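You operate a simulated robot arm through the tools that you are given. There is no shell and no other tool. Be economical: measure what you need, move in short steps, check, and stop when the job is done.

You are at the controls of a simulated robot arm. One attempt, no reset.

Task
Zero the black meter, lay the grey magnet in the carrier and slide it to HALF.
Fine: pointer resting in the green, drawer pulled out four fifths or more for the magnet and shut again, other magnet and coil lever left alone.

It is judged by the outcome, as a careful person would: the job done as asked, and still so three seconds after it is handed in. It fails if anything else is knocked over, pushed out of place, dropped, spilled or broken.

Robot
A 6-joint arm with a two-finger parallel gripper, fixed in place. Base frame: the origin is at the foot of the arm, x ahead of it, y to its left, z up. Units: m, rad, N and s.
With the tool pointing down near the work surface it reaches from about 0.24 to 0.64 m from the base axis. Its first joint turns from -1.152 to 1.152 rad. Payload 2.7 kg.
The TCP is the grasp point between the finger pads, 0.023 m short of the fingertips. In the tool frame z runs along the fingers and y along their closing line. Largest opening 0.094 m; finger width 0.038, thickness 0.01; the body of the gripper, 0.054 by 0.096 m, starts 0.039 m behind the TCP.
Orientation is that of the tool frame in the base frame, as a unit quaternion [x, y, z, w]. With the fingers straight down and closing along the base's y, the tool's x points along the base's -x, its y along +y and its z along -z.

Tools
- The arm moves only by the tool jog_arm. Its argument "motion" is one flat list of numbers, 6 for each row, row after row: the shift along the tool's x, y, z in m, then the turn, a rotation vector about the tool's x, y, z in rad. In form: [dx, dy, dz, ax, ay, az, dx, dy, dz, ax, ay, az, ...]. A call has 1 to 10 rows; each row shifts and turns the commanded pose from where the row before left it, along the tool's axes as they then stand. "grip" is the closure, from 0 (fully open) to 1 (shut), set as the call begins (left out, the last holds). A row lasts 0.2 s, in which the tool goes at most 0.05 m and 0.15 rad; a call with a longer step from one row to the next is refused whole, and so is a gripper value outside its range. A pose out of reach is approached as far as the arm can. The call stops where the force on the tool passes 40 N (or 10 N more than at its start, if that is more) or the arm is blocked; 0.2 s more then pass. Each finger travels about 0.045 m/s and halts on what it meets, pressing with about 30 N; the grip force reading is that of the motor and also rises with nothing between the fingers. The clock runs only during rows and for 0.2 s after the last one: add rows that do not move to give the fingers time. It gives the time, the measured TCP pose, the force on the tool (base axes), the opening and the grip force at its end, in the units of the frame above (readings bear some noise).
- Cameras (640 x 400 px; columns grow to the right, rows downward): "scene" is fixed at [0.0795, -0.4301, 1.4176]; the picture's right is [0.77, -0.64, 0.00], its down [-0.27, -0.33, -0.90] and it looks along [0.58, 0.69, -0.43] (base axes); focal length 332 px, centre (320, 200). "wrist" rides on the gripper at [-0.039, 0, -0.044] in the tool frame; the picture's right is [0.00, -1.00, 0.00], its down [0.97, 0.00, -0.24] and it looks along [0.24, 0.00, 0.97] (tool axes); focal length 218 px, centre (320, 200).
- camera(camera): a new picture of that camera. The clock stands still meanwhile.
- measure_at(camera, pixels): for up to 12 pixels [column, row] of the newest picture of that camera ("zoom" is the newest enlarged one), the place [x, y, z] in the base frame of the surface seen there, good to about 0.002 m. The clock stands still meanwhile.
- zoom(camera, box): a new picture of the part [left, top, right, bottom] of that camera's present view, enlarged. The clock stands still meanwhile.
- finish_job(): hands the job in; it is judged then, once.

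Keep the steps short. Do not move on a guess: measure, check each grasp and each placing, and mend mistakes. In all there are 80 turns and 46 pictures (those below and enlarged ones count). Leave the gripper open and the arm clear of the work at the hand-in unless told otherwise, and finish with a single line.

The tools are called after "Call:" by a JSON object that holds its "name" and its "arguments". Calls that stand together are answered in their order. jog_arm: Moves the arm, as the interface text tells. Its arguments: {"type":"object","properties":{"motion":{"type":"array","items":{"type":"number"}},"grip":{"type":"number"}},"required":["motion"]} The other tools are called the same way: camera (camera) takes a picture; measure_at (camera, pixels) gives the place of the surface under pixels of a picture; zoom (camera, box) takes an enlarged picture of a part of a camera's view; finish_job () hands the job in.

At the start:

```text
time: 0.0
tool_pos: [0.3586, 0.0048, 1.2912]
tool_rot: [0.001, 1.0, 0.0, 0.0]
force: [-0.2, 0.6, 0.2]
width: 0.094
gripper_force: 0.1
```

scene: 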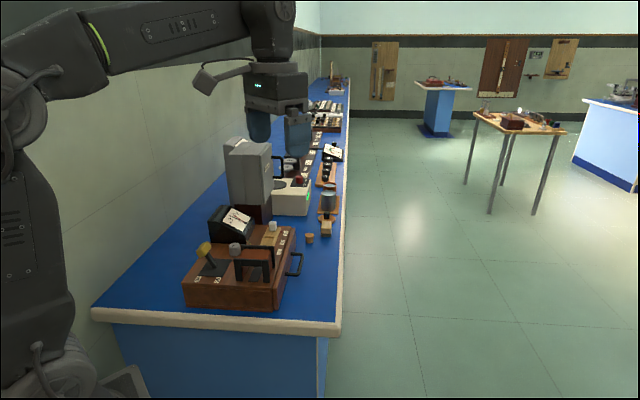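
wrist: 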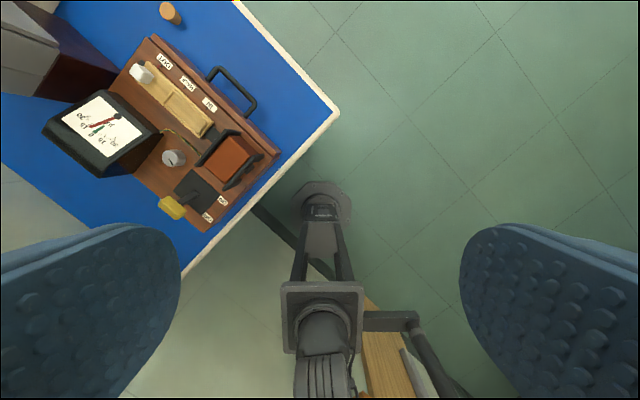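

I see a wooden box with a black meter, a grey knob, a yellow lever, a slider and a loop handle. I'll zoom in on it from both cameras.

Call:
{"name": "zoom", "arguments": {"camera": "scene", "box": [170, 180, 350, 320]}}

Call:
{"name": "zoom", "arguments": {"camera": "wrist", "box": [30, 0, 310, 240]}}

```text
2.86 times, centred on (260, 250) of scene
```

zoom: 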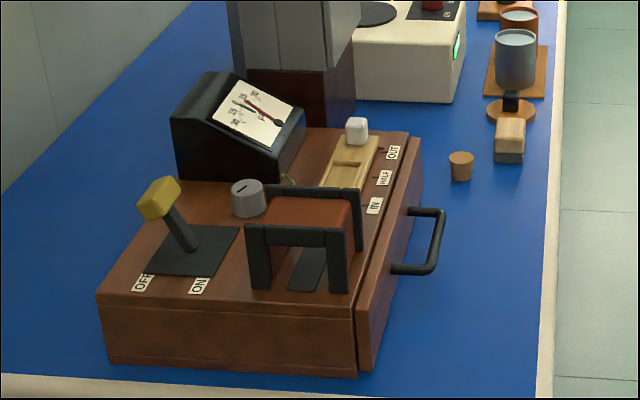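

```text
1.67 times, centred on (170, 120) of wrist
```

zoom: 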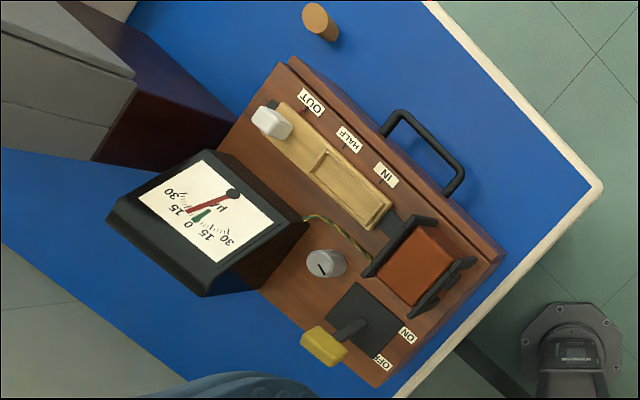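

The carrier is the pale tray with the white knob, the drawer handle is on the right, and the grey knob is probably the zero adjuster. I'll measure the key points in the wrist zoom.

Call:
{"name": "measure_at", "arguments": {"camera": "zoom", "pixels": [[268, 122], [275, 105], [388, 220], [318, 162], [325, 260], [323, 271], [345, 135], [311, 103], [386, 175], [405, 118], [455, 182], [325, 345]]}}

Call:
{"name": "zoom", "arguments": {"camera": "wrist", "box": [110, 30, 230, 110]}}

Call:
{"name": "zoom", "arguments": {"camera": "wrist", "box": [60, 80, 200, 180]}}

```text
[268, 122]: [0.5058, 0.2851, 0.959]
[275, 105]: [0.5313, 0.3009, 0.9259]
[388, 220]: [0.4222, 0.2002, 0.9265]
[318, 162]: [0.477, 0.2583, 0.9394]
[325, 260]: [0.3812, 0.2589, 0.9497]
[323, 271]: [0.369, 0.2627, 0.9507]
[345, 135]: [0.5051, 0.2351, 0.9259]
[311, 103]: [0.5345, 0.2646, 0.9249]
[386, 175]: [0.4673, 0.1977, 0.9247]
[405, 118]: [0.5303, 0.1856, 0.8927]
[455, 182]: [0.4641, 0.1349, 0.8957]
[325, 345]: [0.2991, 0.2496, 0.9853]
```

```text
5.00 times, centred on (170, 70) of wrist
```

zoom: 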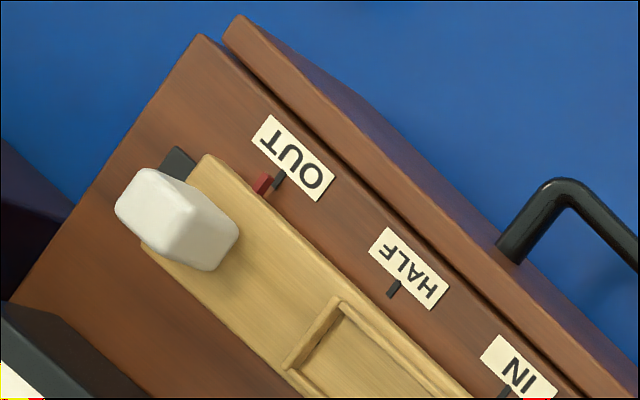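

```text
4.00 times, centred on (130, 130) of wrist
```

zoom: 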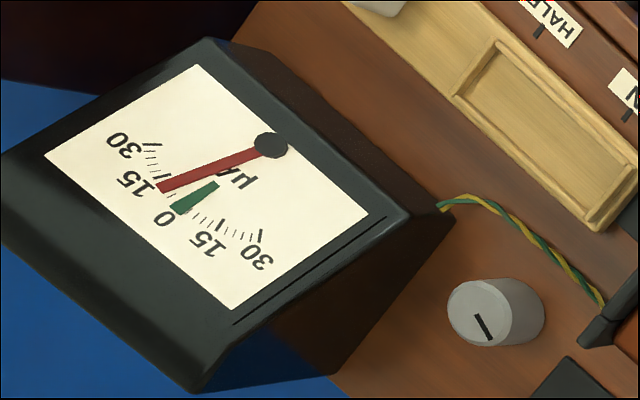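

Next I'll measure what stands around the box: the meter top, the tall grey block, the coil frame and the lever. I'll also take the zoom's meter and knob points.

Call:
{"name": "measure_at", "arguments": {"camera": "scene", "pixels": [[240, 142], [265, 142], [230, 160], [226, 208], [222, 215], [268, 264], [205, 247], [270, 247], [240, 280], [298, 265], [328, 215], [244, 222]]}}

Call:
{"name": "measure_at", "arguments": {"camera": "zoom", "pixels": [[207, 40], [408, 216], [195, 390], [5, 150], [336, 372], [450, 305], [510, 300], [480, 282], [485, 345], [440, 202], [270, 145], [590, 335]]}}

```text
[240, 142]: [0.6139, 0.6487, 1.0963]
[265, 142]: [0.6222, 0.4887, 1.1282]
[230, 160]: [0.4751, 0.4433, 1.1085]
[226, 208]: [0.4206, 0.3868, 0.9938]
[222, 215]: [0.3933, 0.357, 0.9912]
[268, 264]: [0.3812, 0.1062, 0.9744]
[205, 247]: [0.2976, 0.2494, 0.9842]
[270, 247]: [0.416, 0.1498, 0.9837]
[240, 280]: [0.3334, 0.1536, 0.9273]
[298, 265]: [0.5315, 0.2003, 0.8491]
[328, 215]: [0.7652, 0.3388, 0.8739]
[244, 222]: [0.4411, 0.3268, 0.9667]
```

```text
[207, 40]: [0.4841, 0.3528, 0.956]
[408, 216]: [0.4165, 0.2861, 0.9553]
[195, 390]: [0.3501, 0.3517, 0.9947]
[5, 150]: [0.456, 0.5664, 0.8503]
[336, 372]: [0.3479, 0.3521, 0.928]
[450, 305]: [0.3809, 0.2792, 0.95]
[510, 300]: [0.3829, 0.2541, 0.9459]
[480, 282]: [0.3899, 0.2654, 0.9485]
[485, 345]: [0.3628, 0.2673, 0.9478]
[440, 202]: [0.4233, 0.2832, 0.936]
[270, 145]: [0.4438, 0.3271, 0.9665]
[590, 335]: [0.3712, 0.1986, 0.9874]
```

The grey block tops out at z≈1.13, so I can travel safely at z≈1.27. I'll move above the box and turn 45° to line up with it.

Call:
{"name": "jog_arm", "arguments": {"motion": [-0.017, 0.039, 0.004, 0, 0, 0, -0.017, 0.039, 0.004, 0, 0, 0, -0.017, 0.039, 0.004, 0, 0, 0, -0.017, 0.039, 0.004, 0, 0, 0, -0.017, 0.039, 0.004, 0, 0, 0, 0, 0, 0, 0, 0, -0.1309, 0, 0, 0, 0, 0, -0.1309, 0, 0, 0, 0, 0, -0.1309, 0, 0, 0, 0, 0, -0.1309, 0, 0, 0, 0, 0, -0.1309], "grip": 0}}

Call:
{"name": "jog_arm", "arguments": {"motion": [0, 0, 0, 0, 0, -0.1309, 0, 0, 0, 0, 0, 0]}}

Call:
{"name": "camera", "arguments": {"camera": "wrist"}}

```text
time: 2.2
tool_pos: [0.4445, 0.2005, 1.2701]
tool_rot: [-0.322, 0.947, 0.0, 0.0]
force: [0.3, 0.2, -0.3]
width: 0.0941
gripper_force: 0.1
```

```text
time: 2.8
tool_pos: [0.4441, 0.2002, 1.2704]
tool_rot: [-0.383, 0.924, -0.001, 0.001]
force: [-0.3, -0.3, -0.1]
width: 0.0942
gripper_force: 0.0
```

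```text
39 pictures are left
```

wrist: 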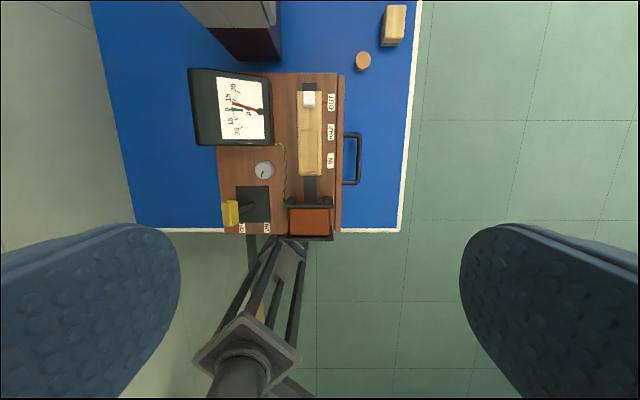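

The view is now lined up with the box. I'll zoom for detail.

Call:
{"name": "zoom", "arguments": {"camera": "wrist", "box": [180, 55, 380, 245]}}

```text
2.11 times, centred on (280, 150) of wrist
```

zoom: 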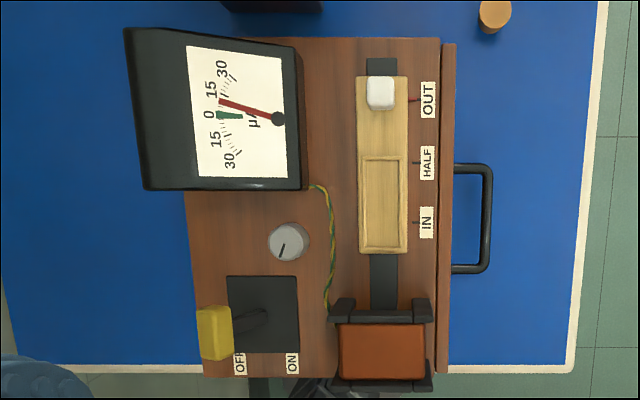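

Call:
{"name": "measure_at", "arguments": {"camera": "zoom", "pixels": [[382, 88], [412, 100], [417, 162], [417, 222], [382, 230], [475, 165], [488, 215], [470, 268], [289, 236], [305, 180], [230, 340], [335, 310]]}}

Call:
{"name": "measure_at", "arguments": {"camera": "wrist", "pixels": [[264, 170], [256, 170], [272, 170], [264, 162], [264, 177], [309, 98], [340, 130], [360, 158], [356, 180], [380, 158], [300, 172], [318, 172]]}}

```text
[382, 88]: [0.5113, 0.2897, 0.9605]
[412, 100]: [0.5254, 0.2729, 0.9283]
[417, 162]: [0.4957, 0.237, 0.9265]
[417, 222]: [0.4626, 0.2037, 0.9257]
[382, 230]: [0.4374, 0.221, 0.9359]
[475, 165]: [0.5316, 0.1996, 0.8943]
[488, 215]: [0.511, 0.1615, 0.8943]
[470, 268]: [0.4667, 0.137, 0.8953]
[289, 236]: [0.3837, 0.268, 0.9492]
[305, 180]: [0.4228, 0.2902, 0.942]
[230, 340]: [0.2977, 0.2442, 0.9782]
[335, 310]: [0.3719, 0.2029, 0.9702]
```

```text
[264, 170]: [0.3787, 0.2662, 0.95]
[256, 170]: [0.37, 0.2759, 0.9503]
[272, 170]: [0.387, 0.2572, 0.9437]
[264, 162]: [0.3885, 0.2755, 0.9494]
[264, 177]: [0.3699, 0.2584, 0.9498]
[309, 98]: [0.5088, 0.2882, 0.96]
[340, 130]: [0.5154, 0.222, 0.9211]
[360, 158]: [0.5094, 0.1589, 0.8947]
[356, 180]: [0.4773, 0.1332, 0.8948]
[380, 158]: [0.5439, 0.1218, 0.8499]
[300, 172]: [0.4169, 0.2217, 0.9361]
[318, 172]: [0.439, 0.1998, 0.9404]
```

The knob is at about (0.379, 0.267), 27 mm wide, with its top at z 0.950. Gripping at TCP z 0.960 keeps the gripper body above the lever and meter tops. I'll go above it with the fingers part closed.

Call:
{"name": "jog_arm", "arguments": {"motion": [0, 0.031, 0.0, 0, 0, 0, 0, 0.031, 0, 0, 0, 0, -0.001, 0.031, 0, 0, 0, 0, 0, 0, 0.045, 0, 0, 0, 0, 0, 0.045, 0, 0, 0, 0, 0, 0.045, 0, 0, 0, 0, 0, 0.045, 0, 0, 0, 0, 0, 0.045, 0, 0, 0, 0, 0, 0.04, 0, 0, 0, 0, 0, 0, 0, 0, 0], "grip": 0.45}}

Call:
{"name": "camera", "arguments": {"camera": "wrist"}}

Call:
{"name": "zoom", "arguments": {"camera": "scene", "box": [170, 180, 350, 320]}}

```text
time: 5.0
tool_pos: [0.3772, 0.2664, 1.007]
tool_rot: [-0.383, 0.924, -0.002, 0.0]
force: [0.6, -0.1, -0.1]
width: 0.0515
gripper_force: 0.1
```

```text
37 pictures are left
```

wrist: 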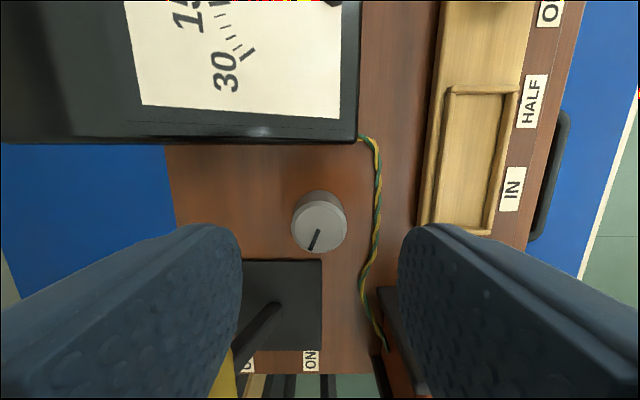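

```text
2.86 times, centred on (260, 250) of scene
```

zoom: 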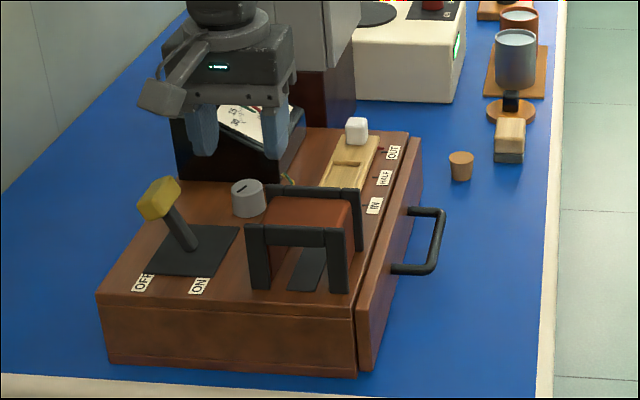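

I'll check where the knob's top is in this nearer view.

Call:
{"name": "measure_at", "arguments": {"camera": "wrist", "pixels": [[320, 226], [296, 226], [343, 226], [320, 204], [320, 249], [265, 245], [340, 140], [250, 135]]}}

```text
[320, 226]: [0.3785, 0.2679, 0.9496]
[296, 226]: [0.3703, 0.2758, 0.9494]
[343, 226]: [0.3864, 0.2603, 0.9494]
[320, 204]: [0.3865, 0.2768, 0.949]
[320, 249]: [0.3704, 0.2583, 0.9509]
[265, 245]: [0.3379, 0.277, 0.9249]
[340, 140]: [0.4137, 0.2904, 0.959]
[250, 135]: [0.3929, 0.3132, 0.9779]
```

The offset is about 2 mm along u. I'll correct it, go down to TCP z≈0.958 and close.

Call:
{"name": "jog_arm", "arguments": {"motion": [-0.002, 0, 0.0245, 0, 0, 0, 0, 0, 0.0245, 0, 0, 0, 0, 0, 0, 0, 0, 0]}}

Call:
{"name": "jog_arm", "arguments": {"motion": [0, 0, 0, 0, 0, 0, 0, 0, 0, 0, 0, 0, 0, 0, 0, 0, 0, 0], "grip": 0.8}}

Call:
{"name": "camera", "arguments": {"camera": "wrist"}}

```text
time: 5.8
tool_pos: [0.3784, 0.2681, 0.9575]
tool_rot: [-0.383, 0.924, -0.001, 0.0]
force: [-0.4, 0.2, 0.0]
width: 0.0519
gripper_force: 0.1
```

```text
time: 6.6
tool_pos: [0.3789, 0.2682, 0.9586]
tool_rot: [-0.383, 0.924, 0.0, 0.0]
force: [0.3, 0.5, -1.7]
width: 0.0296
gripper_force: 44.7
```

```text
35 pictures are left
```

wrist: 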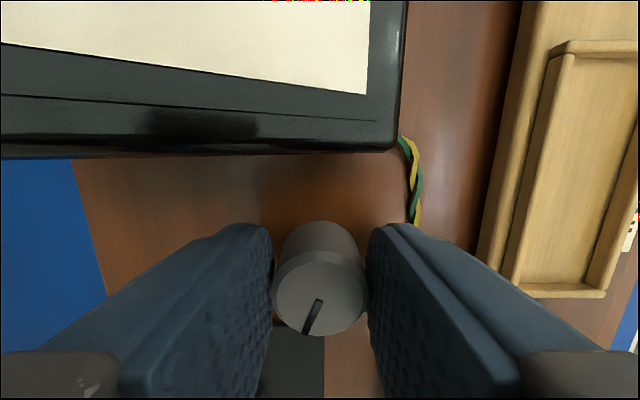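

The grip on the knob is firm (width 0.030). I'll turn it 0.15 rad counter-clockwise seen from above and read the meter with the scene camera.

Call:
{"name": "jog_arm", "arguments": {"motion": [0, 0, 0, 0, 0, -0.075, 0, 0, 0, 0, 0, -0.075, 0, 0, 0, 0, 0, 0]}}

Call:
{"name": "zoom", "arguments": {"camera": "scene", "box": [210, 195, 270, 235]}}

```text
time: 7.4
tool_pos: [0.3793, 0.268, 0.958]
tool_rot: [-0.452, 0.892, 0.001, 0.0]
force: [-15.8, 3.0, 19.0]
width: 0.0294
gripper_force: 45.2
```

```text
10.00 times, centred on (240, 215) of scene
```

zoom: 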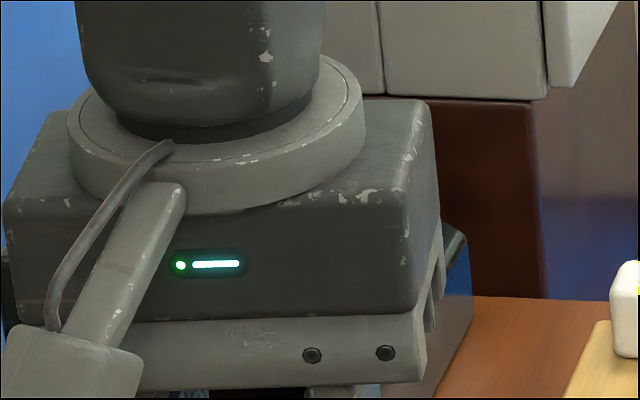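

The meter is hidden and the force reads about 25 N, so something may be touching. I'll check with a wider view and the wrist view.

Call:
{"name": "zoom", "arguments": {"camera": "scene", "box": [180, 190, 310, 290]}}

Call:
{"name": "camera", "arguments": {"camera": "wrist"}}

```text
4.00 times, centred on (245, 240) of scene
```

zoom: 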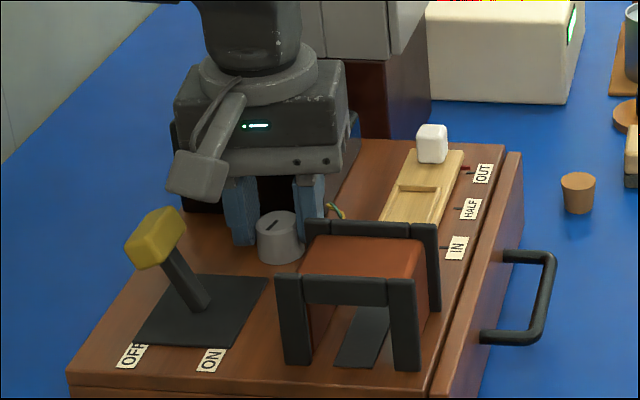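

```text
32 pictures are left
```

wrist: 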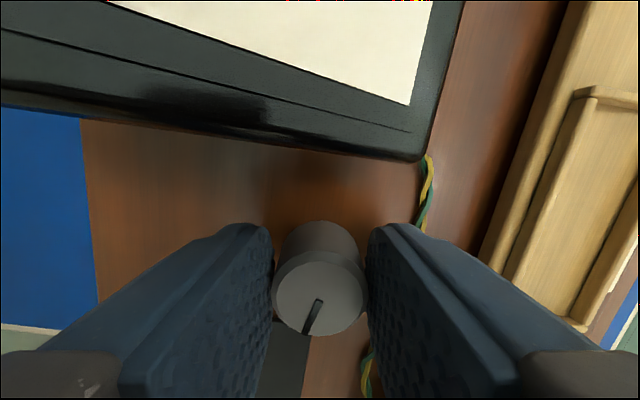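

The knob turned with the fingers, and nothing else looks touched. To read the meter I have to let go and rise.

Call:
{"name": "jog_arm", "arguments": {"motion": [0, 0, 0, 0, 0, 0, 0, 0, 0, 0, 0, 0, 0, 0, 0, 0, 0, 0, 0, 0, -0.045, 0, 0, 0, 0, 0, -0.045, 0, 0, 0, 0, 0, -0.045, 0, 0, 0, 0, 0, 0, 0, 0, 0], "grip": 0.45}}

Call:
{"name": "camera", "arguments": {"camera": "wrist"}}

```text
time: 9.0
tool_pos: [0.381, 0.2672, 1.0924]
tool_rot: [-0.451, 0.893, -0.001, 0.0]
force: [0.4, -0.3, -0.6]
width: 0.0518
gripper_force: 0.0
```

```text
31 pictures are left
```

wrist: 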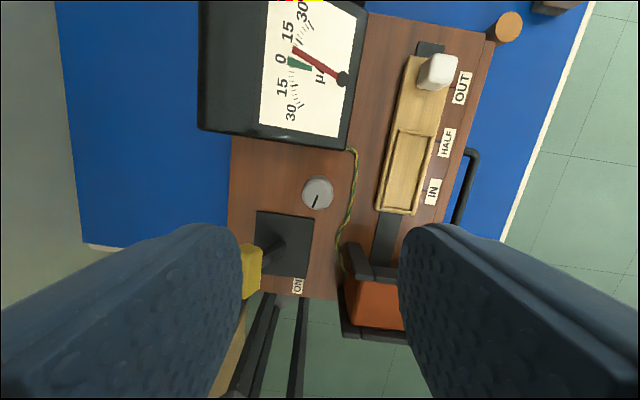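

Call:
{"name": "zoom", "arguments": {"camera": "wrist", "box": [240, 0, 380, 90]}}

```text
4.44 times, centred on (310, 45) of wrist
```

zoom: 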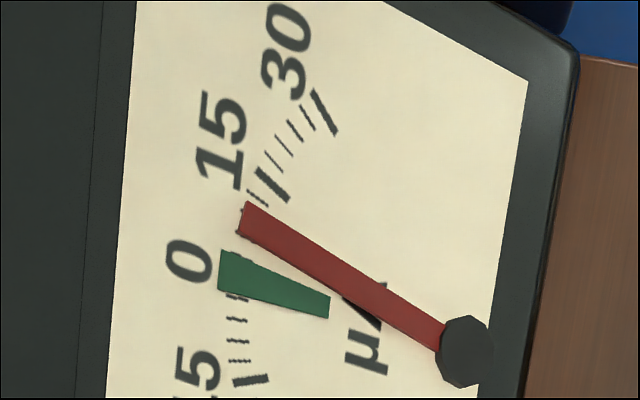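

The pointer is at about +8.5, a little lower than before, so 0.15 rad moves it little. The slot shows that the knob followed. I'll go back down, regrip and turn 0.6 rad further the same way.

Call:
{"name": "jog_arm", "arguments": {"motion": [0, 0, 0.044, 0, 0, 0, 0, 0, 0.044, 0, 0, 0, 0, 0, 0.044, 0, 0, 0, 0, 0, 0, 0, 0, 0]}}

Call:
{"name": "jog_arm", "arguments": {"motion": [0, 0, 0, 0, 0, 0, 0, 0, 0, 0, 0, 0, 0, 0, 0, 0, 0, 0, 0, 0, 0, 0, 0, -0.1, 0, 0, 0, 0, 0, -0.1, 0, 0, 0, 0, 0, -0.1, 0, 0, 0, 0, 0, -0.1, 0, 0, 0, 0, 0, -0.1, 0, 0, 0, 0, 0, -0.1, 0, 0, 0, 0, 0, 0], "grip": 0.8}}

Call:
{"name": "jog_arm", "arguments": {"motion": [0, 0, 0, 0, 0, 0, 0, 0, 0, 0, 0, 0, 0, 0, -0.045, 0, 0, 0, 0, 0, -0.045, 0, 0, 0, 0, 0, -0.045, 0, 0, 0, 0, 0, 0, 0, 0, 0], "grip": 0.45}}

Call:
{"name": "camera", "arguments": {"camera": "wrist"}}

```text
time: 10.0
tool_pos: [0.3802, 0.2696, 0.9611]
tool_rot: [-0.451, 0.893, 0.0, 0.0]
force: [0.2, 1.0, 0.3]
width: 0.0519
gripper_force: 0.0
```

```text
time: 11.6
tool_pos: [0.3776, 0.2707, 0.9601]
tool_rot: [-0.614, 0.789, 0.002, 0.0]
force: [-7.7, 1.5, 3.1]
width: 0.0296
gripper_force: 45.1
stopped in row 8: the force on the tool passed its limit (the readings are from after the stop); the commanded pose is now the measured one
```

```text
time: 13.0
tool_pos: [0.3784, 0.271, 1.0914]
tool_rot: [-0.615, 0.789, 0.001, 0.0]
force: [0.5, -0.1, -0.4]
width: 0.0518
gripper_force: 0.0
```

```text
29 pictures are left
```

wrist: 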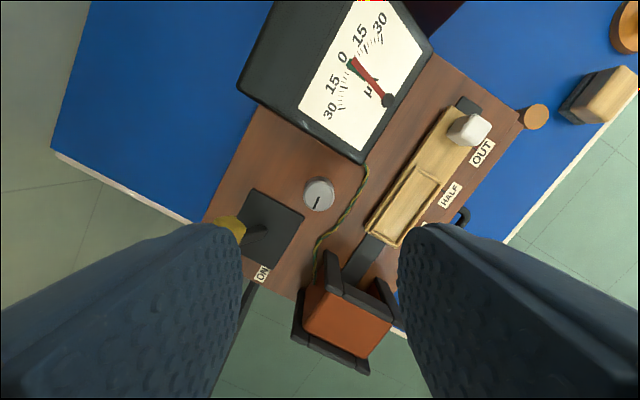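

The pointer has moved toward green. I'll zoom in on it.

Call:
{"name": "zoom", "arguments": {"camera": "wrist", "box": [310, 20, 430, 120]}}

Call:
{"name": "measure_at", "arguments": {"camera": "wrist", "pixels": [[319, 192], [304, 192], [334, 192], [319, 178], [319, 206]]}}

```text
4.00 times, centred on (370, 70) of wrist
```

zoom: 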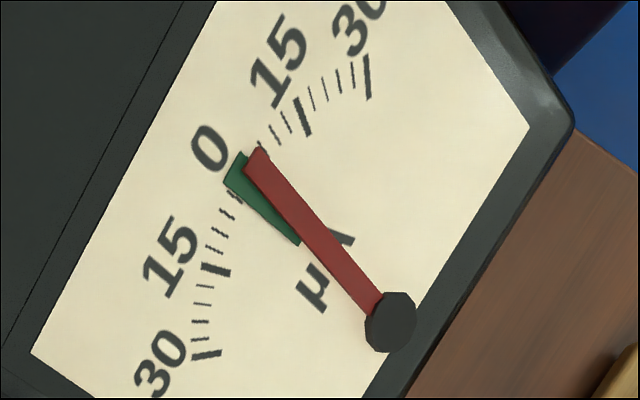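

```text
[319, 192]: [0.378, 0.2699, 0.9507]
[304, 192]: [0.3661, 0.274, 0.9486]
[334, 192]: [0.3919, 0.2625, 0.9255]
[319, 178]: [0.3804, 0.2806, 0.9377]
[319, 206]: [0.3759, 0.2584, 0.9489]
```

The pointer is at about +3.7, at about 12 units per rad. I'll turn another 0.3 rad, re-centring 2 mm first.

Call:
{"name": "jog_arm", "arguments": {"motion": [0.002, -0.0005, 0.043, 0, 0, 0, 0, 0, 0.044, 0, 0, 0, 0, 0, 0.044, 0, 0, 0, 0, 0, 0, 0, 0, 0]}}

Call:
{"name": "jog_arm", "arguments": {"motion": [0, 0, 0, 0, 0, 0, 0, 0, 0, 0, 0, 0, 0, 0, 0, 0, 0, 0, 0, 0, 0, 0, 0, -0.06, 0, 0, 0, 0, 0, -0.06, 0, 0, 0, 0, 0, -0.06, 0, 0, 0, 0, 0, -0.06, 0, 0, 0, 0, 0, -0.06, 0, 0, 0, 0, 0, 0], "grip": 0.8}}

Call:
{"name": "jog_arm", "arguments": {"motion": [0, 0, 0, 0, 0, 0, 0, 0, 0, 0, 0, 0, 0, 0, -0.045, 0, 0, 0, 0, 0, -0.045, 0, 0, 0, 0, 0, -0.045, 0, 0, 0, 0, 0, 0, 0, 0, 0], "grip": 0.45}}

Call:
{"name": "camera", "arguments": {"camera": "wrist"}}

```text
time: 14.0
tool_pos: [0.3754, 0.2674, 0.9622]
tool_rot: [-0.615, 0.789, 0.001, 0.0]
force: [-0.1, -0.8, -0.1]
width: 0.0518
gripper_force: 0.0
```

```text
time: 16.0
tool_pos: [0.3777, 0.2663, 0.9627]
tool_rot: [0.726, -0.688, -0.002, 0.003]
force: [-1.5, -17.3, -14.7]
width: 0.0293
gripper_force: 45.2
```

```text
time: 17.4
tool_pos: [0.3786, 0.2657, 1.0997]
tool_rot: [0.725, -0.688, -0.001, -0.001]
force: [1.0, -0.6, -0.9]
width: 0.0517
gripper_force: 0.1
```

```text
27 pictures are left
```

wrist: 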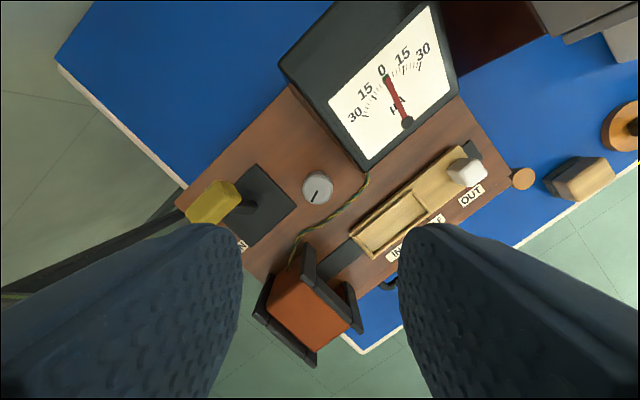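

Call:
{"name": "zoom", "arguments": {"camera": "wrist", "box": [335, 40, 455, 140]}}

```text
4.00 times, centred on (395, 90) of wrist
```

zoom: 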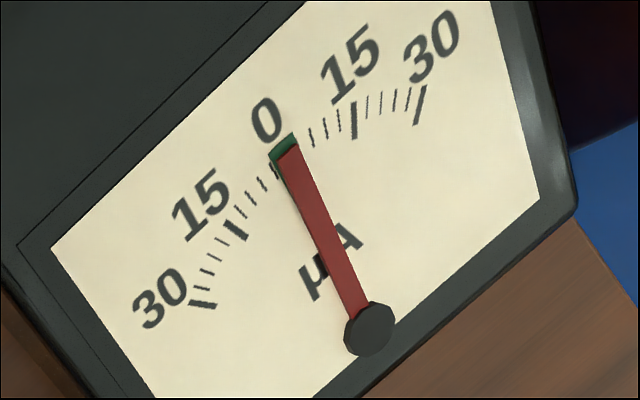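

The pointer now sits in the green at about 0. Next is the drawer: I'll turn back to the box-aligned yaw and move above the handle.

Call:
{"name": "jog_arm", "arguments": {"motion": [0, 0, 0, 0, 0, 0.1395, 0, 0, 0, 0, 0, 0.1395, 0, 0, 0, 0, 0, 0.1395, 0, 0, 0, 0, 0, 0.1395, 0, 0, 0, 0, 0, 0.1395, 0, 0, 0, 0, 0, 0.1395, -0.0043, -0.0417, 0, 0, 0, 0, -0.0043, -0.0417, 0, 0, 0, 0, -0.0043, -0.0417, 0, 0, 0, 0, -0.0043, -0.0417, 0, 0, 0, 0], "grip": 0.6}}

Call:
{"name": "jog_arm", "arguments": {"motion": [0, 0, 0.03, 0, 0, 0, 0, 0, 0.03, 0, 0, 0, 0, 0, 0, 0, 0, 0]}}

Call:
{"name": "camera", "arguments": {"camera": "wrist"}}

```text
time: 19.6
tool_pos: [0.5083, 0.163, 1.1]
tool_rot: [-0.383, 0.924, 0.002, 0.0]
force: [0.7, -0.6, 0.0]
width: 0.0374
gripper_force: 0.1
```

```text
time: 20.4
tool_pos: [0.5082, 0.1607, 1.0382]
tool_rot: [-0.383, 0.924, 0.001, -0.002]
force: [0.0, -0.4, 0.4]
width: 0.0376
gripper_force: 0.1
```

```text
25 pictures are left
```

wrist: 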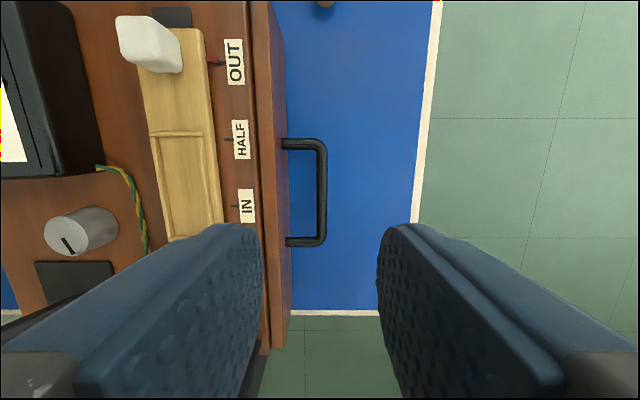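

Call:
{"name": "measure_at", "arguments": {"camera": "wrist", "pixels": [[321, 195], [317, 195], [326, 195], [322, 160], [322, 230], [290, 144], [290, 241], [270, 180], [283, 190], [350, 190], [216, 65], [235, 138]]}}

```text
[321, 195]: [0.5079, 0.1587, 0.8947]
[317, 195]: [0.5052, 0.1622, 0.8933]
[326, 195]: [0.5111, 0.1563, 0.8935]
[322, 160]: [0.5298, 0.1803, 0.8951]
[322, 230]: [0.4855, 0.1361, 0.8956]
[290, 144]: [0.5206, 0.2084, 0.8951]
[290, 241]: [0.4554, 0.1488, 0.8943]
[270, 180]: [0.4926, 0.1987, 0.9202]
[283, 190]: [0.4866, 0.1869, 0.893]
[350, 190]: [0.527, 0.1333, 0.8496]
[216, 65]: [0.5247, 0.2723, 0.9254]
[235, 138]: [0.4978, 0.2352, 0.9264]
```

The bar centre is at (0.508, 0.159), with its top at z 0.895 and a 30 mm gap to the front. I'll narrow to 30 mm, go down to TCP z≈0.899 and close.

Call:
{"name": "jog_arm", "arguments": {"motion": [0.0005, -0.0005, 0.035, 0, 0, 0, 0, 0, 0.035, 0, 0, 0, 0, 0, 0.035, 0, 0, 0, 0, 0, 0.033, 0, 0, 0, 0, 0, 0, 0, 0, 0], "grip": 0.68}}

Call:
{"name": "jog_arm", "arguments": {"motion": [0, 0, 0, 0, 0, 0, 0, 0, 0, 0, 0, 0, 0, 0, 0, 0, 0, 0], "grip": 1}}

Call:
{"name": "camera", "arguments": {"camera": "wrist"}}

```text
time: 21.6
tool_pos: [0.5068, 0.1622, 0.8983]
tool_rot: [-0.382, 0.924, 0.001, -0.001]
force: [-1.0, -0.9, 0.0]
width: 0.03
gripper_force: 0.1
```

```text
time: 22.4
tool_pos: [0.5095, 0.1597, 0.8993]
tool_rot: [-0.38, 0.925, 0.001, 0.001]
force: [16.1, -12.8, -6.4]
width: 0.0097
gripper_force: 45.1
```

```text
24 pictures are left
```

wrist: 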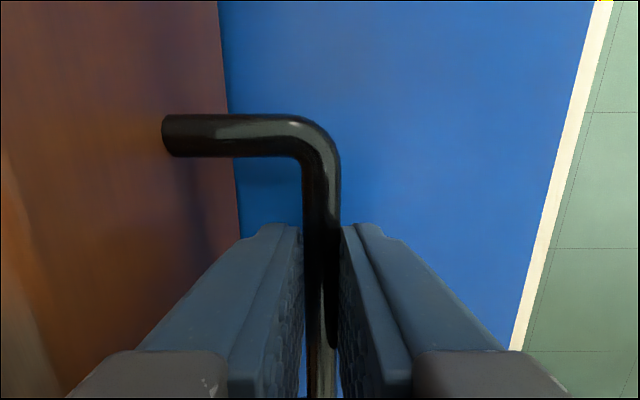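

The bar is held (width 9.7 mm). I'll pull gently along the tool's −y.

Call:
{"name": "jog_arm", "arguments": {"motion": [0, -0.012, 0, 0, 0, 0, 0, -0.015, 0, 0, 0, 0, 0, -0.015, 0, 0, 0, 0, 0, -0.015, 0, 0, 0, 0, 0, 0, 0, 0, 0, 0]}}

Call:
{"name": "camera", "arguments": {"camera": "scene"}}

```text
time: 23.6
tool_pos: [0.5477, 0.1214, 0.8987]
tool_rot: [-0.382, 0.924, 0.002, -0.001]
force: [3.4, 0.6, -12.2]
width: 0.0099
gripper_force: 45.2
```

```text
23 pictures are left
```

scene: 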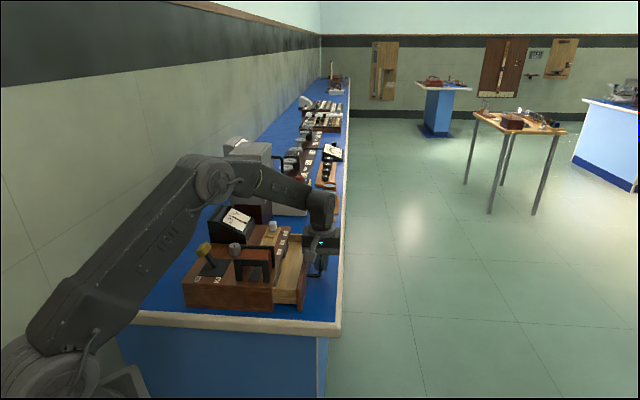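

The drawer follows with little force. I'll keep pulling until it meets its stop.

Call:
{"name": "jog_arm", "arguments": {"motion": [0, -0.012, 0, 0, 0, 0, 0, -0.012, 0, 0, 0, 0, 0, -0.012, 0, 0, 0, 0, 0, -0.01, 0, 0, 0, 0, 0, 0, 0, 0, 0, 0]}}

Call:
{"name": "zoom", "arguments": {"camera": "scene", "box": [180, 190, 360, 320]}}

```text
time: 24.8
tool_pos: [0.5807, 0.0883, 0.8996]
tool_rot: [-0.383, 0.924, 0.002, -0.003]
force: [0.2, -0.4, -22.5]
width: 0.0097
gripper_force: 44.7
```

```text
3.08 times, centred on (270, 255) of scene
```

zoom: 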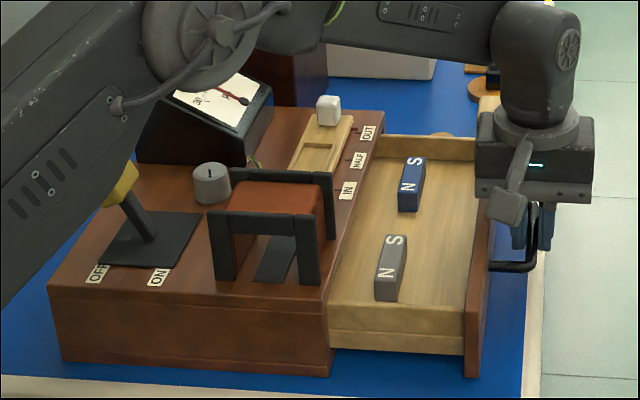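

It is out about 10 cm and both magnets show: blue and grey. The tool is being pulled down 22 N, so I'll lower 1 mm and pull on gently to the stop.

Call:
{"name": "jog_arm", "arguments": {"motion": [0, -0.006, 0.0015, 0, 0, 0, 0, -0.006, 0, 0, 0, 0, 0, -0.006, 0, 0, 0, 0, 0, -0.006, 0, 0, 0, 0, 0, 0, 0, 0, 0, 0]}}

```text
time: 26.0
tool_pos: [0.5984, 0.0708, 0.8991]
tool_rot: [-0.382, 0.924, 0.001, -0.001]
force: [-9.8, -10.2, 3.1]
width: 0.0101
gripper_force: 44.9
```

Call:
{"name": "jog_arm", "arguments": {"motion": [0, -0.006, 0, 0, 0, 0, 0, -0.006, 0, 0, 0, 0, 0, -0.006, 0, 0, 0, 0, 0, 0, 0, 0, 0, 0]}}

Call:
{"name": "zoom", "arguments": {"camera": "scene", "box": [180, 190, 360, 320]}}

```text
time: 27.0
tool_pos: [0.6113, 0.0584, 0.8989]
tool_rot: [-0.383, 0.924, 0.0, -0.001]
force: [-10.4, -8.9, 2.9]
width: 0.0098
gripper_force: 45.2
```

```text
3.08 times, centred on (270, 255) of scene
```

zoom: 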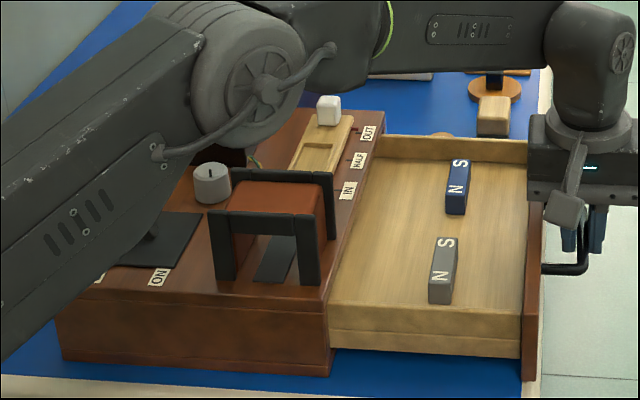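

It is out 14.5 cm with no stop yet, so I'll keep going.

Call:
{"name": "jog_arm", "arguments": {"motion": [0, -0.006, 0, 0, 0, 0, 0, -0.006, 0, 0, 0, 0, 0, -0.006, 0, 0, 0, 0, 0, 0, 0, 0, 0, 0]}}

```text
time: 27.7
tool_pos: [0.6162, 0.0546, 0.9]
tool_rot: [-0.381, 0.924, 0.008, -0.007]
force: [-11.3, 0.9, 6.9]
width: 0.0097
gripper_force: 44.9
stopped in row 3: the force on the tool passed its limit (the readings are from after the stop); the commanded pose is now the measured one
```

It hit its stop at about 15 cm, so the drawer is fully out. I'll let go, rise straight up and look.

Call:
{"name": "jog_arm", "arguments": {"motion": [0, 0, 0, 0, 0, 0, 0, 0, 0, 0, 0, 0, 0, 0, -0.03, 0, 0, 0, 0, 0, -0.045, 0, 0, 0, 0, 0, -0.045, 0, 0, 0, 0, 0, -0.03, 0, 0, 0, 0.03, 0.03, 0, 0, 0, 0, 0.0, 0.03, 0, 0, 0, 0, 0, 0.03, 0, 0, 0, 0, 0, 0, 0, 0, 0, 0], "grip": 0.68}}

Call:
{"name": "camera", "arguments": {"camera": "wrist"}}

```text
time: 29.9
tool_pos: [0.5276, 0.0952, 1.0479]
tool_rot: [-0.383, 0.924, 0.006, -0.007]
force: [0.3, -0.6, -0.4]
width: 0.0304
gripper_force: 0.0
out of reach, approached as far as the arm can: row 6
```

```text
20 pictures are left
```

wrist: 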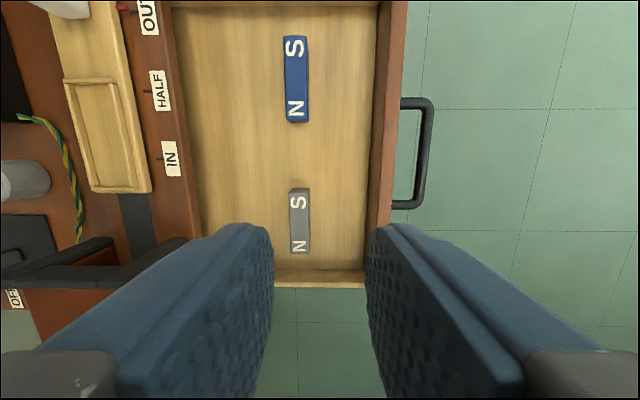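

The drawer is open, with the grey magnet at about (299, 220). I'll measure the magnet, the recess and the drawer walls.

Call:
{"name": "measure_at", "arguments": {"camera": "wrist", "pixels": [[299, 222], [299, 196], [299, 250], [291, 222], [308, 222], [296, 80], [330, 220], [390, 150], [300, 278], [105, 130], [85, 92], [122, 182]]}}

Call:
{"name": "measure_at", "arguments": {"camera": "wrist", "pixels": [[72, 82], [110, 82], [94, 190], [145, 188], [430, 150], [183, 150], [85, 140], [133, 140], [86, 250], [296, 120], [299, 188]]}}

Call:
{"name": "zoom", "arguments": {"camera": "wrist", "box": [40, 60, 340, 260]}}

```text
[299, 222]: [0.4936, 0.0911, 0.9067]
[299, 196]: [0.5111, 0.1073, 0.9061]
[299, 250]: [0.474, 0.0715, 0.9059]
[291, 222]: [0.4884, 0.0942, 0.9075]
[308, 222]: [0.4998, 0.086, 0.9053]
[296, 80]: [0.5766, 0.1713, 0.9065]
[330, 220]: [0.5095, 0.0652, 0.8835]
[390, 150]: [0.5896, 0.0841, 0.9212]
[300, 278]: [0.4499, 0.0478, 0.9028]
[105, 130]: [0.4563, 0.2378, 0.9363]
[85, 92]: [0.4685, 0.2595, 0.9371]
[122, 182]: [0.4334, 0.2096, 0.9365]
```

```text
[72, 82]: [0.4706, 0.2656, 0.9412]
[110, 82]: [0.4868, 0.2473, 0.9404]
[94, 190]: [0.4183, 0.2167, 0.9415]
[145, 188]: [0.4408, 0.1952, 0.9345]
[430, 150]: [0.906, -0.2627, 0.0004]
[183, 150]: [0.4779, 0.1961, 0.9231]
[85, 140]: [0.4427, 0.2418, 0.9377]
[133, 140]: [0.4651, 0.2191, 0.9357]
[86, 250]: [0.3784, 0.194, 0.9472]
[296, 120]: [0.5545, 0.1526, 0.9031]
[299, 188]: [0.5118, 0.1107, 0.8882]
```

```text
2.00 times, centred on (190, 160) of wrist
```

zoom: 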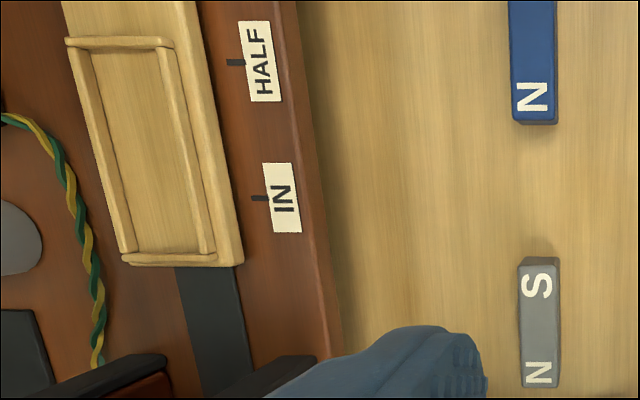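

The magnet is 14 mm wide and about 57 mm long, centred near (0.4926, 0.090) with its top at z 0.906. The recess is about 20 × 63 mm, centred at (0.4535, 0.232). I'll take out a small tool tilt and move above the magnet.

Call:
{"name": "jog_arm", "arguments": {"motion": [0, 0, 0, 0.0165, -0.0083, 0, 0.0284, 0.0211, 0, 0, 0, 0, 0, 0, 0.034, 0, 0, 0, 0, 0, 0.034, 0, 0, 0, 0, 0, 0, 0, 0, 0], "grip": 0.65}}

Call:
{"name": "camera", "arguments": {"camera": "wrist"}}

```text
time: 31.1
tool_pos: [0.493, 0.0899, 0.9797]
tool_rot: [-0.383, 0.924, -0.001, 0.002]
force: [-0.5, 0.6, -0.3]
width: 0.0328
gripper_force: 0.0
```

```text
18 pictures are left
```

wrist: 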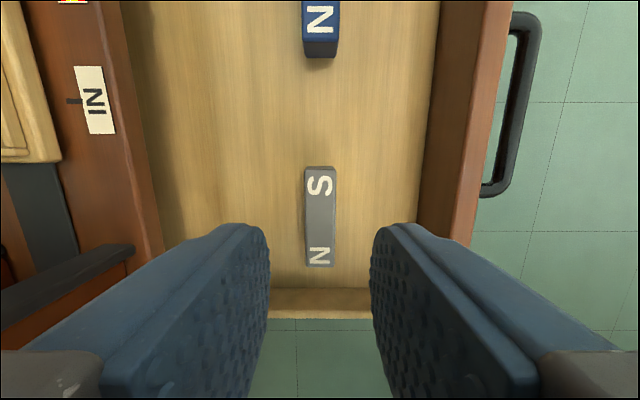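

The magnet is centred (column 320, row ~218 against an expected 217). I'll go down to TCP z 0.9145 and close.

Call:
{"name": "jog_arm", "arguments": {"motion": [0, 0, 0.033, 0, 0, 0, 0, 0, 0.032, 0, 0, 0, 0, 0, 0, 0, 0, 0]}}

Call:
{"name": "jog_arm", "arguments": {"motion": [0, 0, 0, 0, 0, 0, 0, 0, 0, 0, 0, 0, 0, 0, 0, 0, 0, 0], "grip": 0.95}}

Call:
{"name": "jog_arm", "arguments": {"motion": [0, 0, -0.02, 0, 0, 0, 0, 0, -0.03, 0, 0, 0, 0, 0, -0.03, 0, 0, 0, 0, 0, 0, 0, 0, 0]}}

Call:
{"name": "camera", "arguments": {"camera": "wrist"}}

```text
time: 31.9
tool_pos: [0.4954, 0.0906, 0.9138]
tool_rot: [-0.383, 0.924, 0.0, 0.001]
force: [0.5, -1.3, -0.4]
width: 0.0328
gripper_force: 0.1
```

```text
time: 32.7
tool_pos: [0.4948, 0.0883, 0.9151]
tool_rot: [-0.383, 0.924, -0.002, 0.001]
force: [-0.2, 0.7, 0.0]
width: 0.0173
gripper_force: 30.2
```

```text
time: 33.7
tool_pos: [0.4939, 0.0902, 0.9946]
tool_rot: [-0.383, 0.924, -0.001, 0.001]
force: [0.0, -1.2, -2.1]
width: 0.0176
gripper_force: 30.8
```

```text
17 pictures are left
```

wrist: 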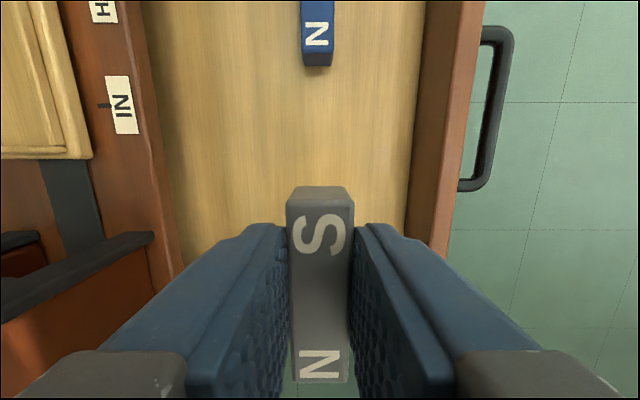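

The magnet is held (width 17.5 mm) and sits about 3 mm toward −u of the TCP. I'll rise and carry it over the recess with that offset allowed for.

Call:
{"name": "jog_arm", "arguments": {"motion": [0, 0, -0.03, 0, 0, 0, 0, 0, -0.03, 0, 0, 0, -0.0186, 0.0321, 0, 0, 0, 0, -0.0186, 0.0321, 0, 0, 0, 0, -0.0186, 0.0321, 0, 0, 0, 0, -0.0186, 0.0321, 0, 0, 0, 0, 0, 0, 0, 0, 0, 0]}}

Call:
{"name": "camera", "arguments": {"camera": "wrist"}}

```text
time: 35.3
tool_pos: [0.4522, 0.2343, 1.0516]
tool_rot: [-0.383, 0.924, -0.001, 0.001]
force: [0.3, 0.4, -1.8]
width: 0.0173
gripper_force: 30.0
```

```text
16 pictures are left
```

wrist: 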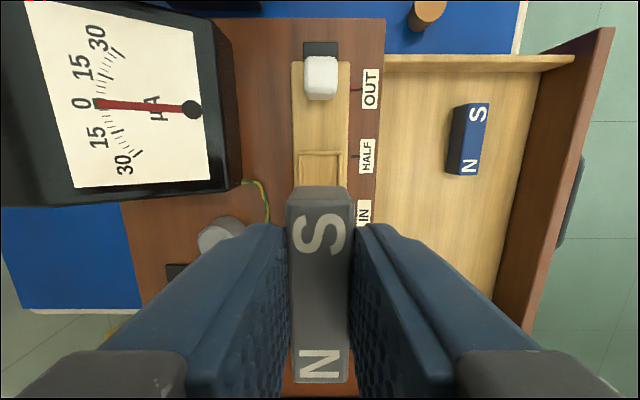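

I'll measure the visible recess edges here and compare them with the held magnet.

Call:
{"name": "measure_at", "arguments": {"camera": "wrist", "pixels": [[320, 153], [320, 158], [299, 170], [304, 170], [320, 170], [336, 170], [340, 170], [293, 130], [349, 130], [320, 186], [357, 90], [357, 156]]}}

Call:
{"name": "zoom", "arguments": {"camera": "wrist", "box": [270, 130, 370, 210]}}

```text
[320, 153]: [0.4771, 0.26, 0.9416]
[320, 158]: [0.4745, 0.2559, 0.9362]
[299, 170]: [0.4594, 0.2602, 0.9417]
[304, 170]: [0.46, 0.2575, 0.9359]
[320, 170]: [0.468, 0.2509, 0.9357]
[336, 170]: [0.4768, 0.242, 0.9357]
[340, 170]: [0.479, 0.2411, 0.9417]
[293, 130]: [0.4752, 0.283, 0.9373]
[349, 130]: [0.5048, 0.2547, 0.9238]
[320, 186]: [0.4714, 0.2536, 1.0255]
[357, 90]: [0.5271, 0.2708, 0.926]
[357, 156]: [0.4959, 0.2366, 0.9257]
```

```text
5.00 times, centred on (320, 170) of wrist
```

zoom: 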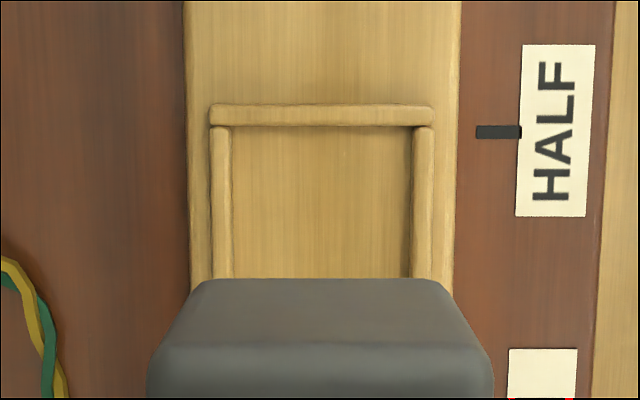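

The magnet's front end is at s≈0.513 and the recess runs from about 0.4525 to 0.5155. It is centred sideways too, to within 0.5 mm. I'll lower it, slowly near the end.

Call:
{"name": "jog_arm", "arguments": {"motion": [0, 0, 0.03, 0, 0, 0, 0, 0, 0.03, 0, 0, 0, 0, 0, 0.017, 0, 0, 0, 0, 0, 0, 0, 0, 0]}}

Call:
{"name": "camera", "arguments": {"camera": "wrist"}}

```text
time: 36.3
tool_pos: [0.4526, 0.233, 0.9766]
tool_rot: [-0.384, 0.923, -0.001, 0.001]
force: [-0.6, -0.4, -2.0]
width: 0.0174
gripper_force: 29.9
```

```text
14 pictures are left
```

wrist: 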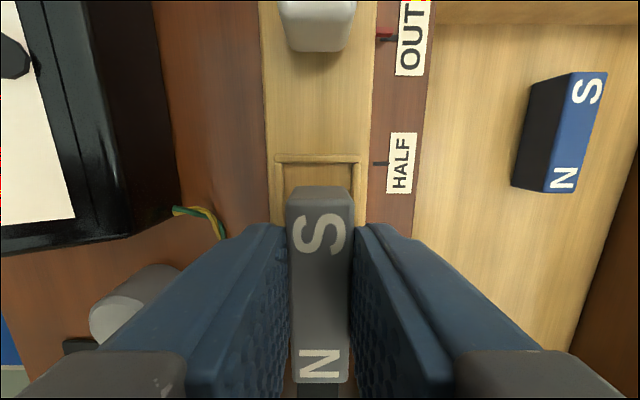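

There is about 7 mm gap at the far end and little at the near end. I'll shift 3 mm toward +u, then lower in small steps.

Call:
{"name": "jog_arm", "arguments": {"motion": [-0.003, 0, 0, 0, 0, 0, 0, 0, 0.002, 0, 0, 0, 0, 0, 0.002, 0, 0, 0, 0, 0, 0.002, 0, 0, 0, 0, 0, 0, 0, 0, 0]}}

Call:
{"name": "jog_arm", "arguments": {"motion": [0, 0, 0.001, 0, 0, 0, 0, 0, 0.001, 0, 0, 0, 0, 0, 0, 0, 0, 0]}}

Call:
{"name": "camera", "arguments": {"camera": "wrist"}}

```text
time: 37.5
tool_pos: [0.4556, 0.2364, 0.9717]
tool_rot: [-0.384, 0.923, 0.0, 0.0]
force: [-0.2, -0.7, -1.1]
width: 0.0171
gripper_force: 30.0
```

```text
time: 38.3
tool_pos: [0.457, 0.2358, 0.9693]
tool_rot: [-0.384, 0.923, 0.0, 0.001]
force: [-0.2, -0.8, -2.1]
width: 0.0175
gripper_force: 29.5
```

```text
13 pictures are left
```

wrist: 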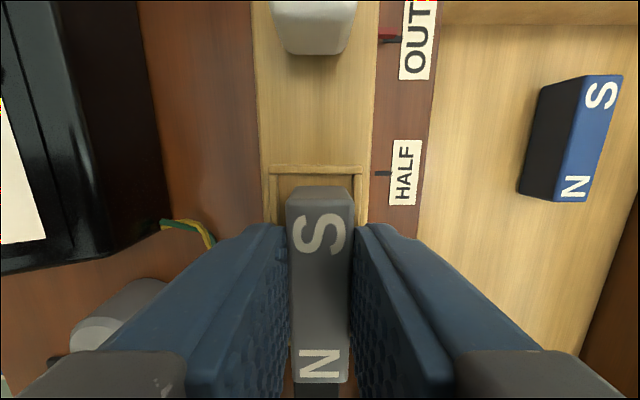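

There is no contact yet, so I'll keep lowering by 1 mm per step.

Call:
{"name": "jog_arm", "arguments": {"motion": [0, 0, 0.001, 0, 0, 0, 0, 0, 0.001, 0, 0, 0, 0, 0, 0, 0, 0, 0]}}

Call:
{"name": "jog_arm", "arguments": {"motion": [0, 0, 0.001, 0, 0, 0, 0, 0, 0.001, 0, 0, 0, 0, 0, 0, 0, 0, 0]}}

```text
time: 39.1
tool_pos: [0.4565, 0.2355, 0.969]
tool_rot: [-0.383, 0.924, 0.0, 0.001]
force: [-0.2, -1.3, -1.9]
width: 0.0175
gripper_force: 30.3
```

```text
time: 39.9
tool_pos: [0.4571, 0.235, 0.9662]
tool_rot: [-0.384, 0.923, -0.001, 0.001]
force: [-1.1, 1.0, 0.5]
width: 0.0175
gripper_force: 30.0
```

Call:
{"name": "jog_arm", "arguments": {"motion": [0, 0, 0.0007, 0, 0, 0, 0, 0, 0, 0, 0, 0]}}

Call:
{"name": "zoom", "arguments": {"camera": "wrist", "box": [240, 140, 400, 240]}}

```text
time: 40.5
tool_pos: [0.4569, 0.2358, 0.9662]
tool_rot: [-0.383, 0.924, -0.001, 0.001]
force: [-0.2, -1.6, 5.2]
width: 0.0174
gripper_force: 30.5
```

```text
4.00 times, centred on (320, 190) of wrist
```

zoom: 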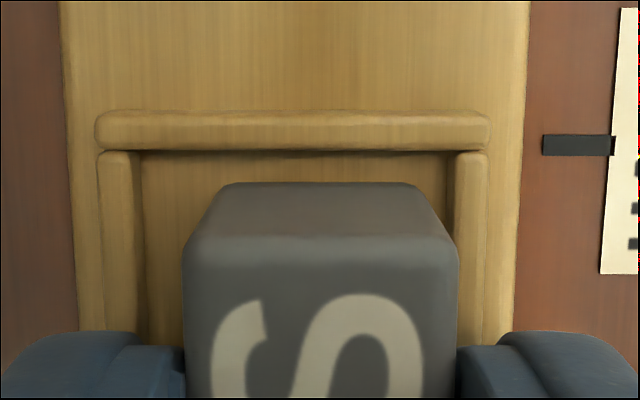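

Contact came at z 0.966, which matches the recess floor (about 0.967 expected); on the rim it would have been 0.971. I'll release and rise.

Call:
{"name": "jog_arm", "arguments": {"motion": [0, 0, 0, 0, 0, 0, 0, 0, 0, 0, 0, 0, 0, 0, -0.02, 0, 0, 0, 0, 0, -0.03, 0, 0, 0, 0, 0, -0.045, 0, 0, 0, 0, 0, 0, 0, 0, 0], "grip": 0.65}}

Call:
{"name": "camera", "arguments": {"camera": "wrist"}}

```text
time: 41.9
tool_pos: [0.457, 0.2336, 1.0626]
tool_rot: [-0.383, 0.924, 0.0, 0.0]
force: [-0.1, 0.7, -0.6]
width: 0.0327
gripper_force: 0.0
```

```text
11 pictures are left
```

wrist: 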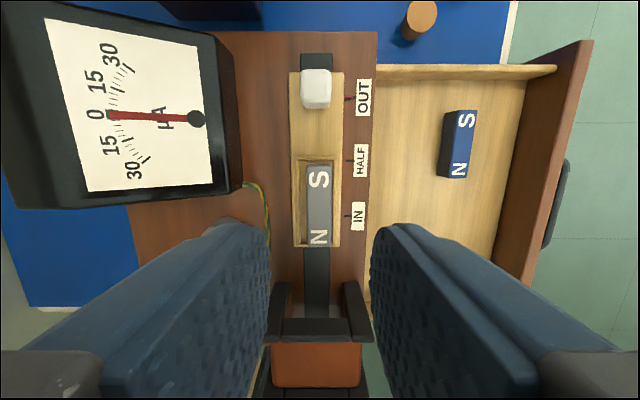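

The magnet lies flat in the recess with the rims all round, and the meter still reads in the green. I'll measure the white knob and marks here.

Call:
{"name": "measure_at", "arguments": {"camera": "wrist", "pixels": [[317, 85], [304, 85], [330, 85], [317, 72], [317, 98], [350, 98], [348, 160], [318, 200], [318, 240], [318, 170], [345, 98], [552, 205]]}}

Call:
{"name": "zoom", "arguments": {"camera": "wrist", "box": [270, 50, 390, 150]}}

```text
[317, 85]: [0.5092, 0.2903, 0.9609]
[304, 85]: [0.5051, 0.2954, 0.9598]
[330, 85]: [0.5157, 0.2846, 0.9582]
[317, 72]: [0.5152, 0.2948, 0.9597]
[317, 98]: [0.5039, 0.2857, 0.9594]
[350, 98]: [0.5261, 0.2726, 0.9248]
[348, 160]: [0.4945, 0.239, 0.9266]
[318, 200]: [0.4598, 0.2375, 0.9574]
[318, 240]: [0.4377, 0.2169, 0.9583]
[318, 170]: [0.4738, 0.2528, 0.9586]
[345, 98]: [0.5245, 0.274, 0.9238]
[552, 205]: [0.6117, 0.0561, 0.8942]
```

```text
4.00 times, centred on (330, 100) of wrist
```

zoom: 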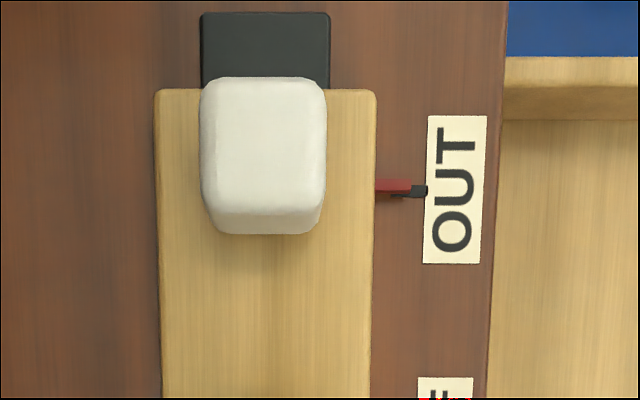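

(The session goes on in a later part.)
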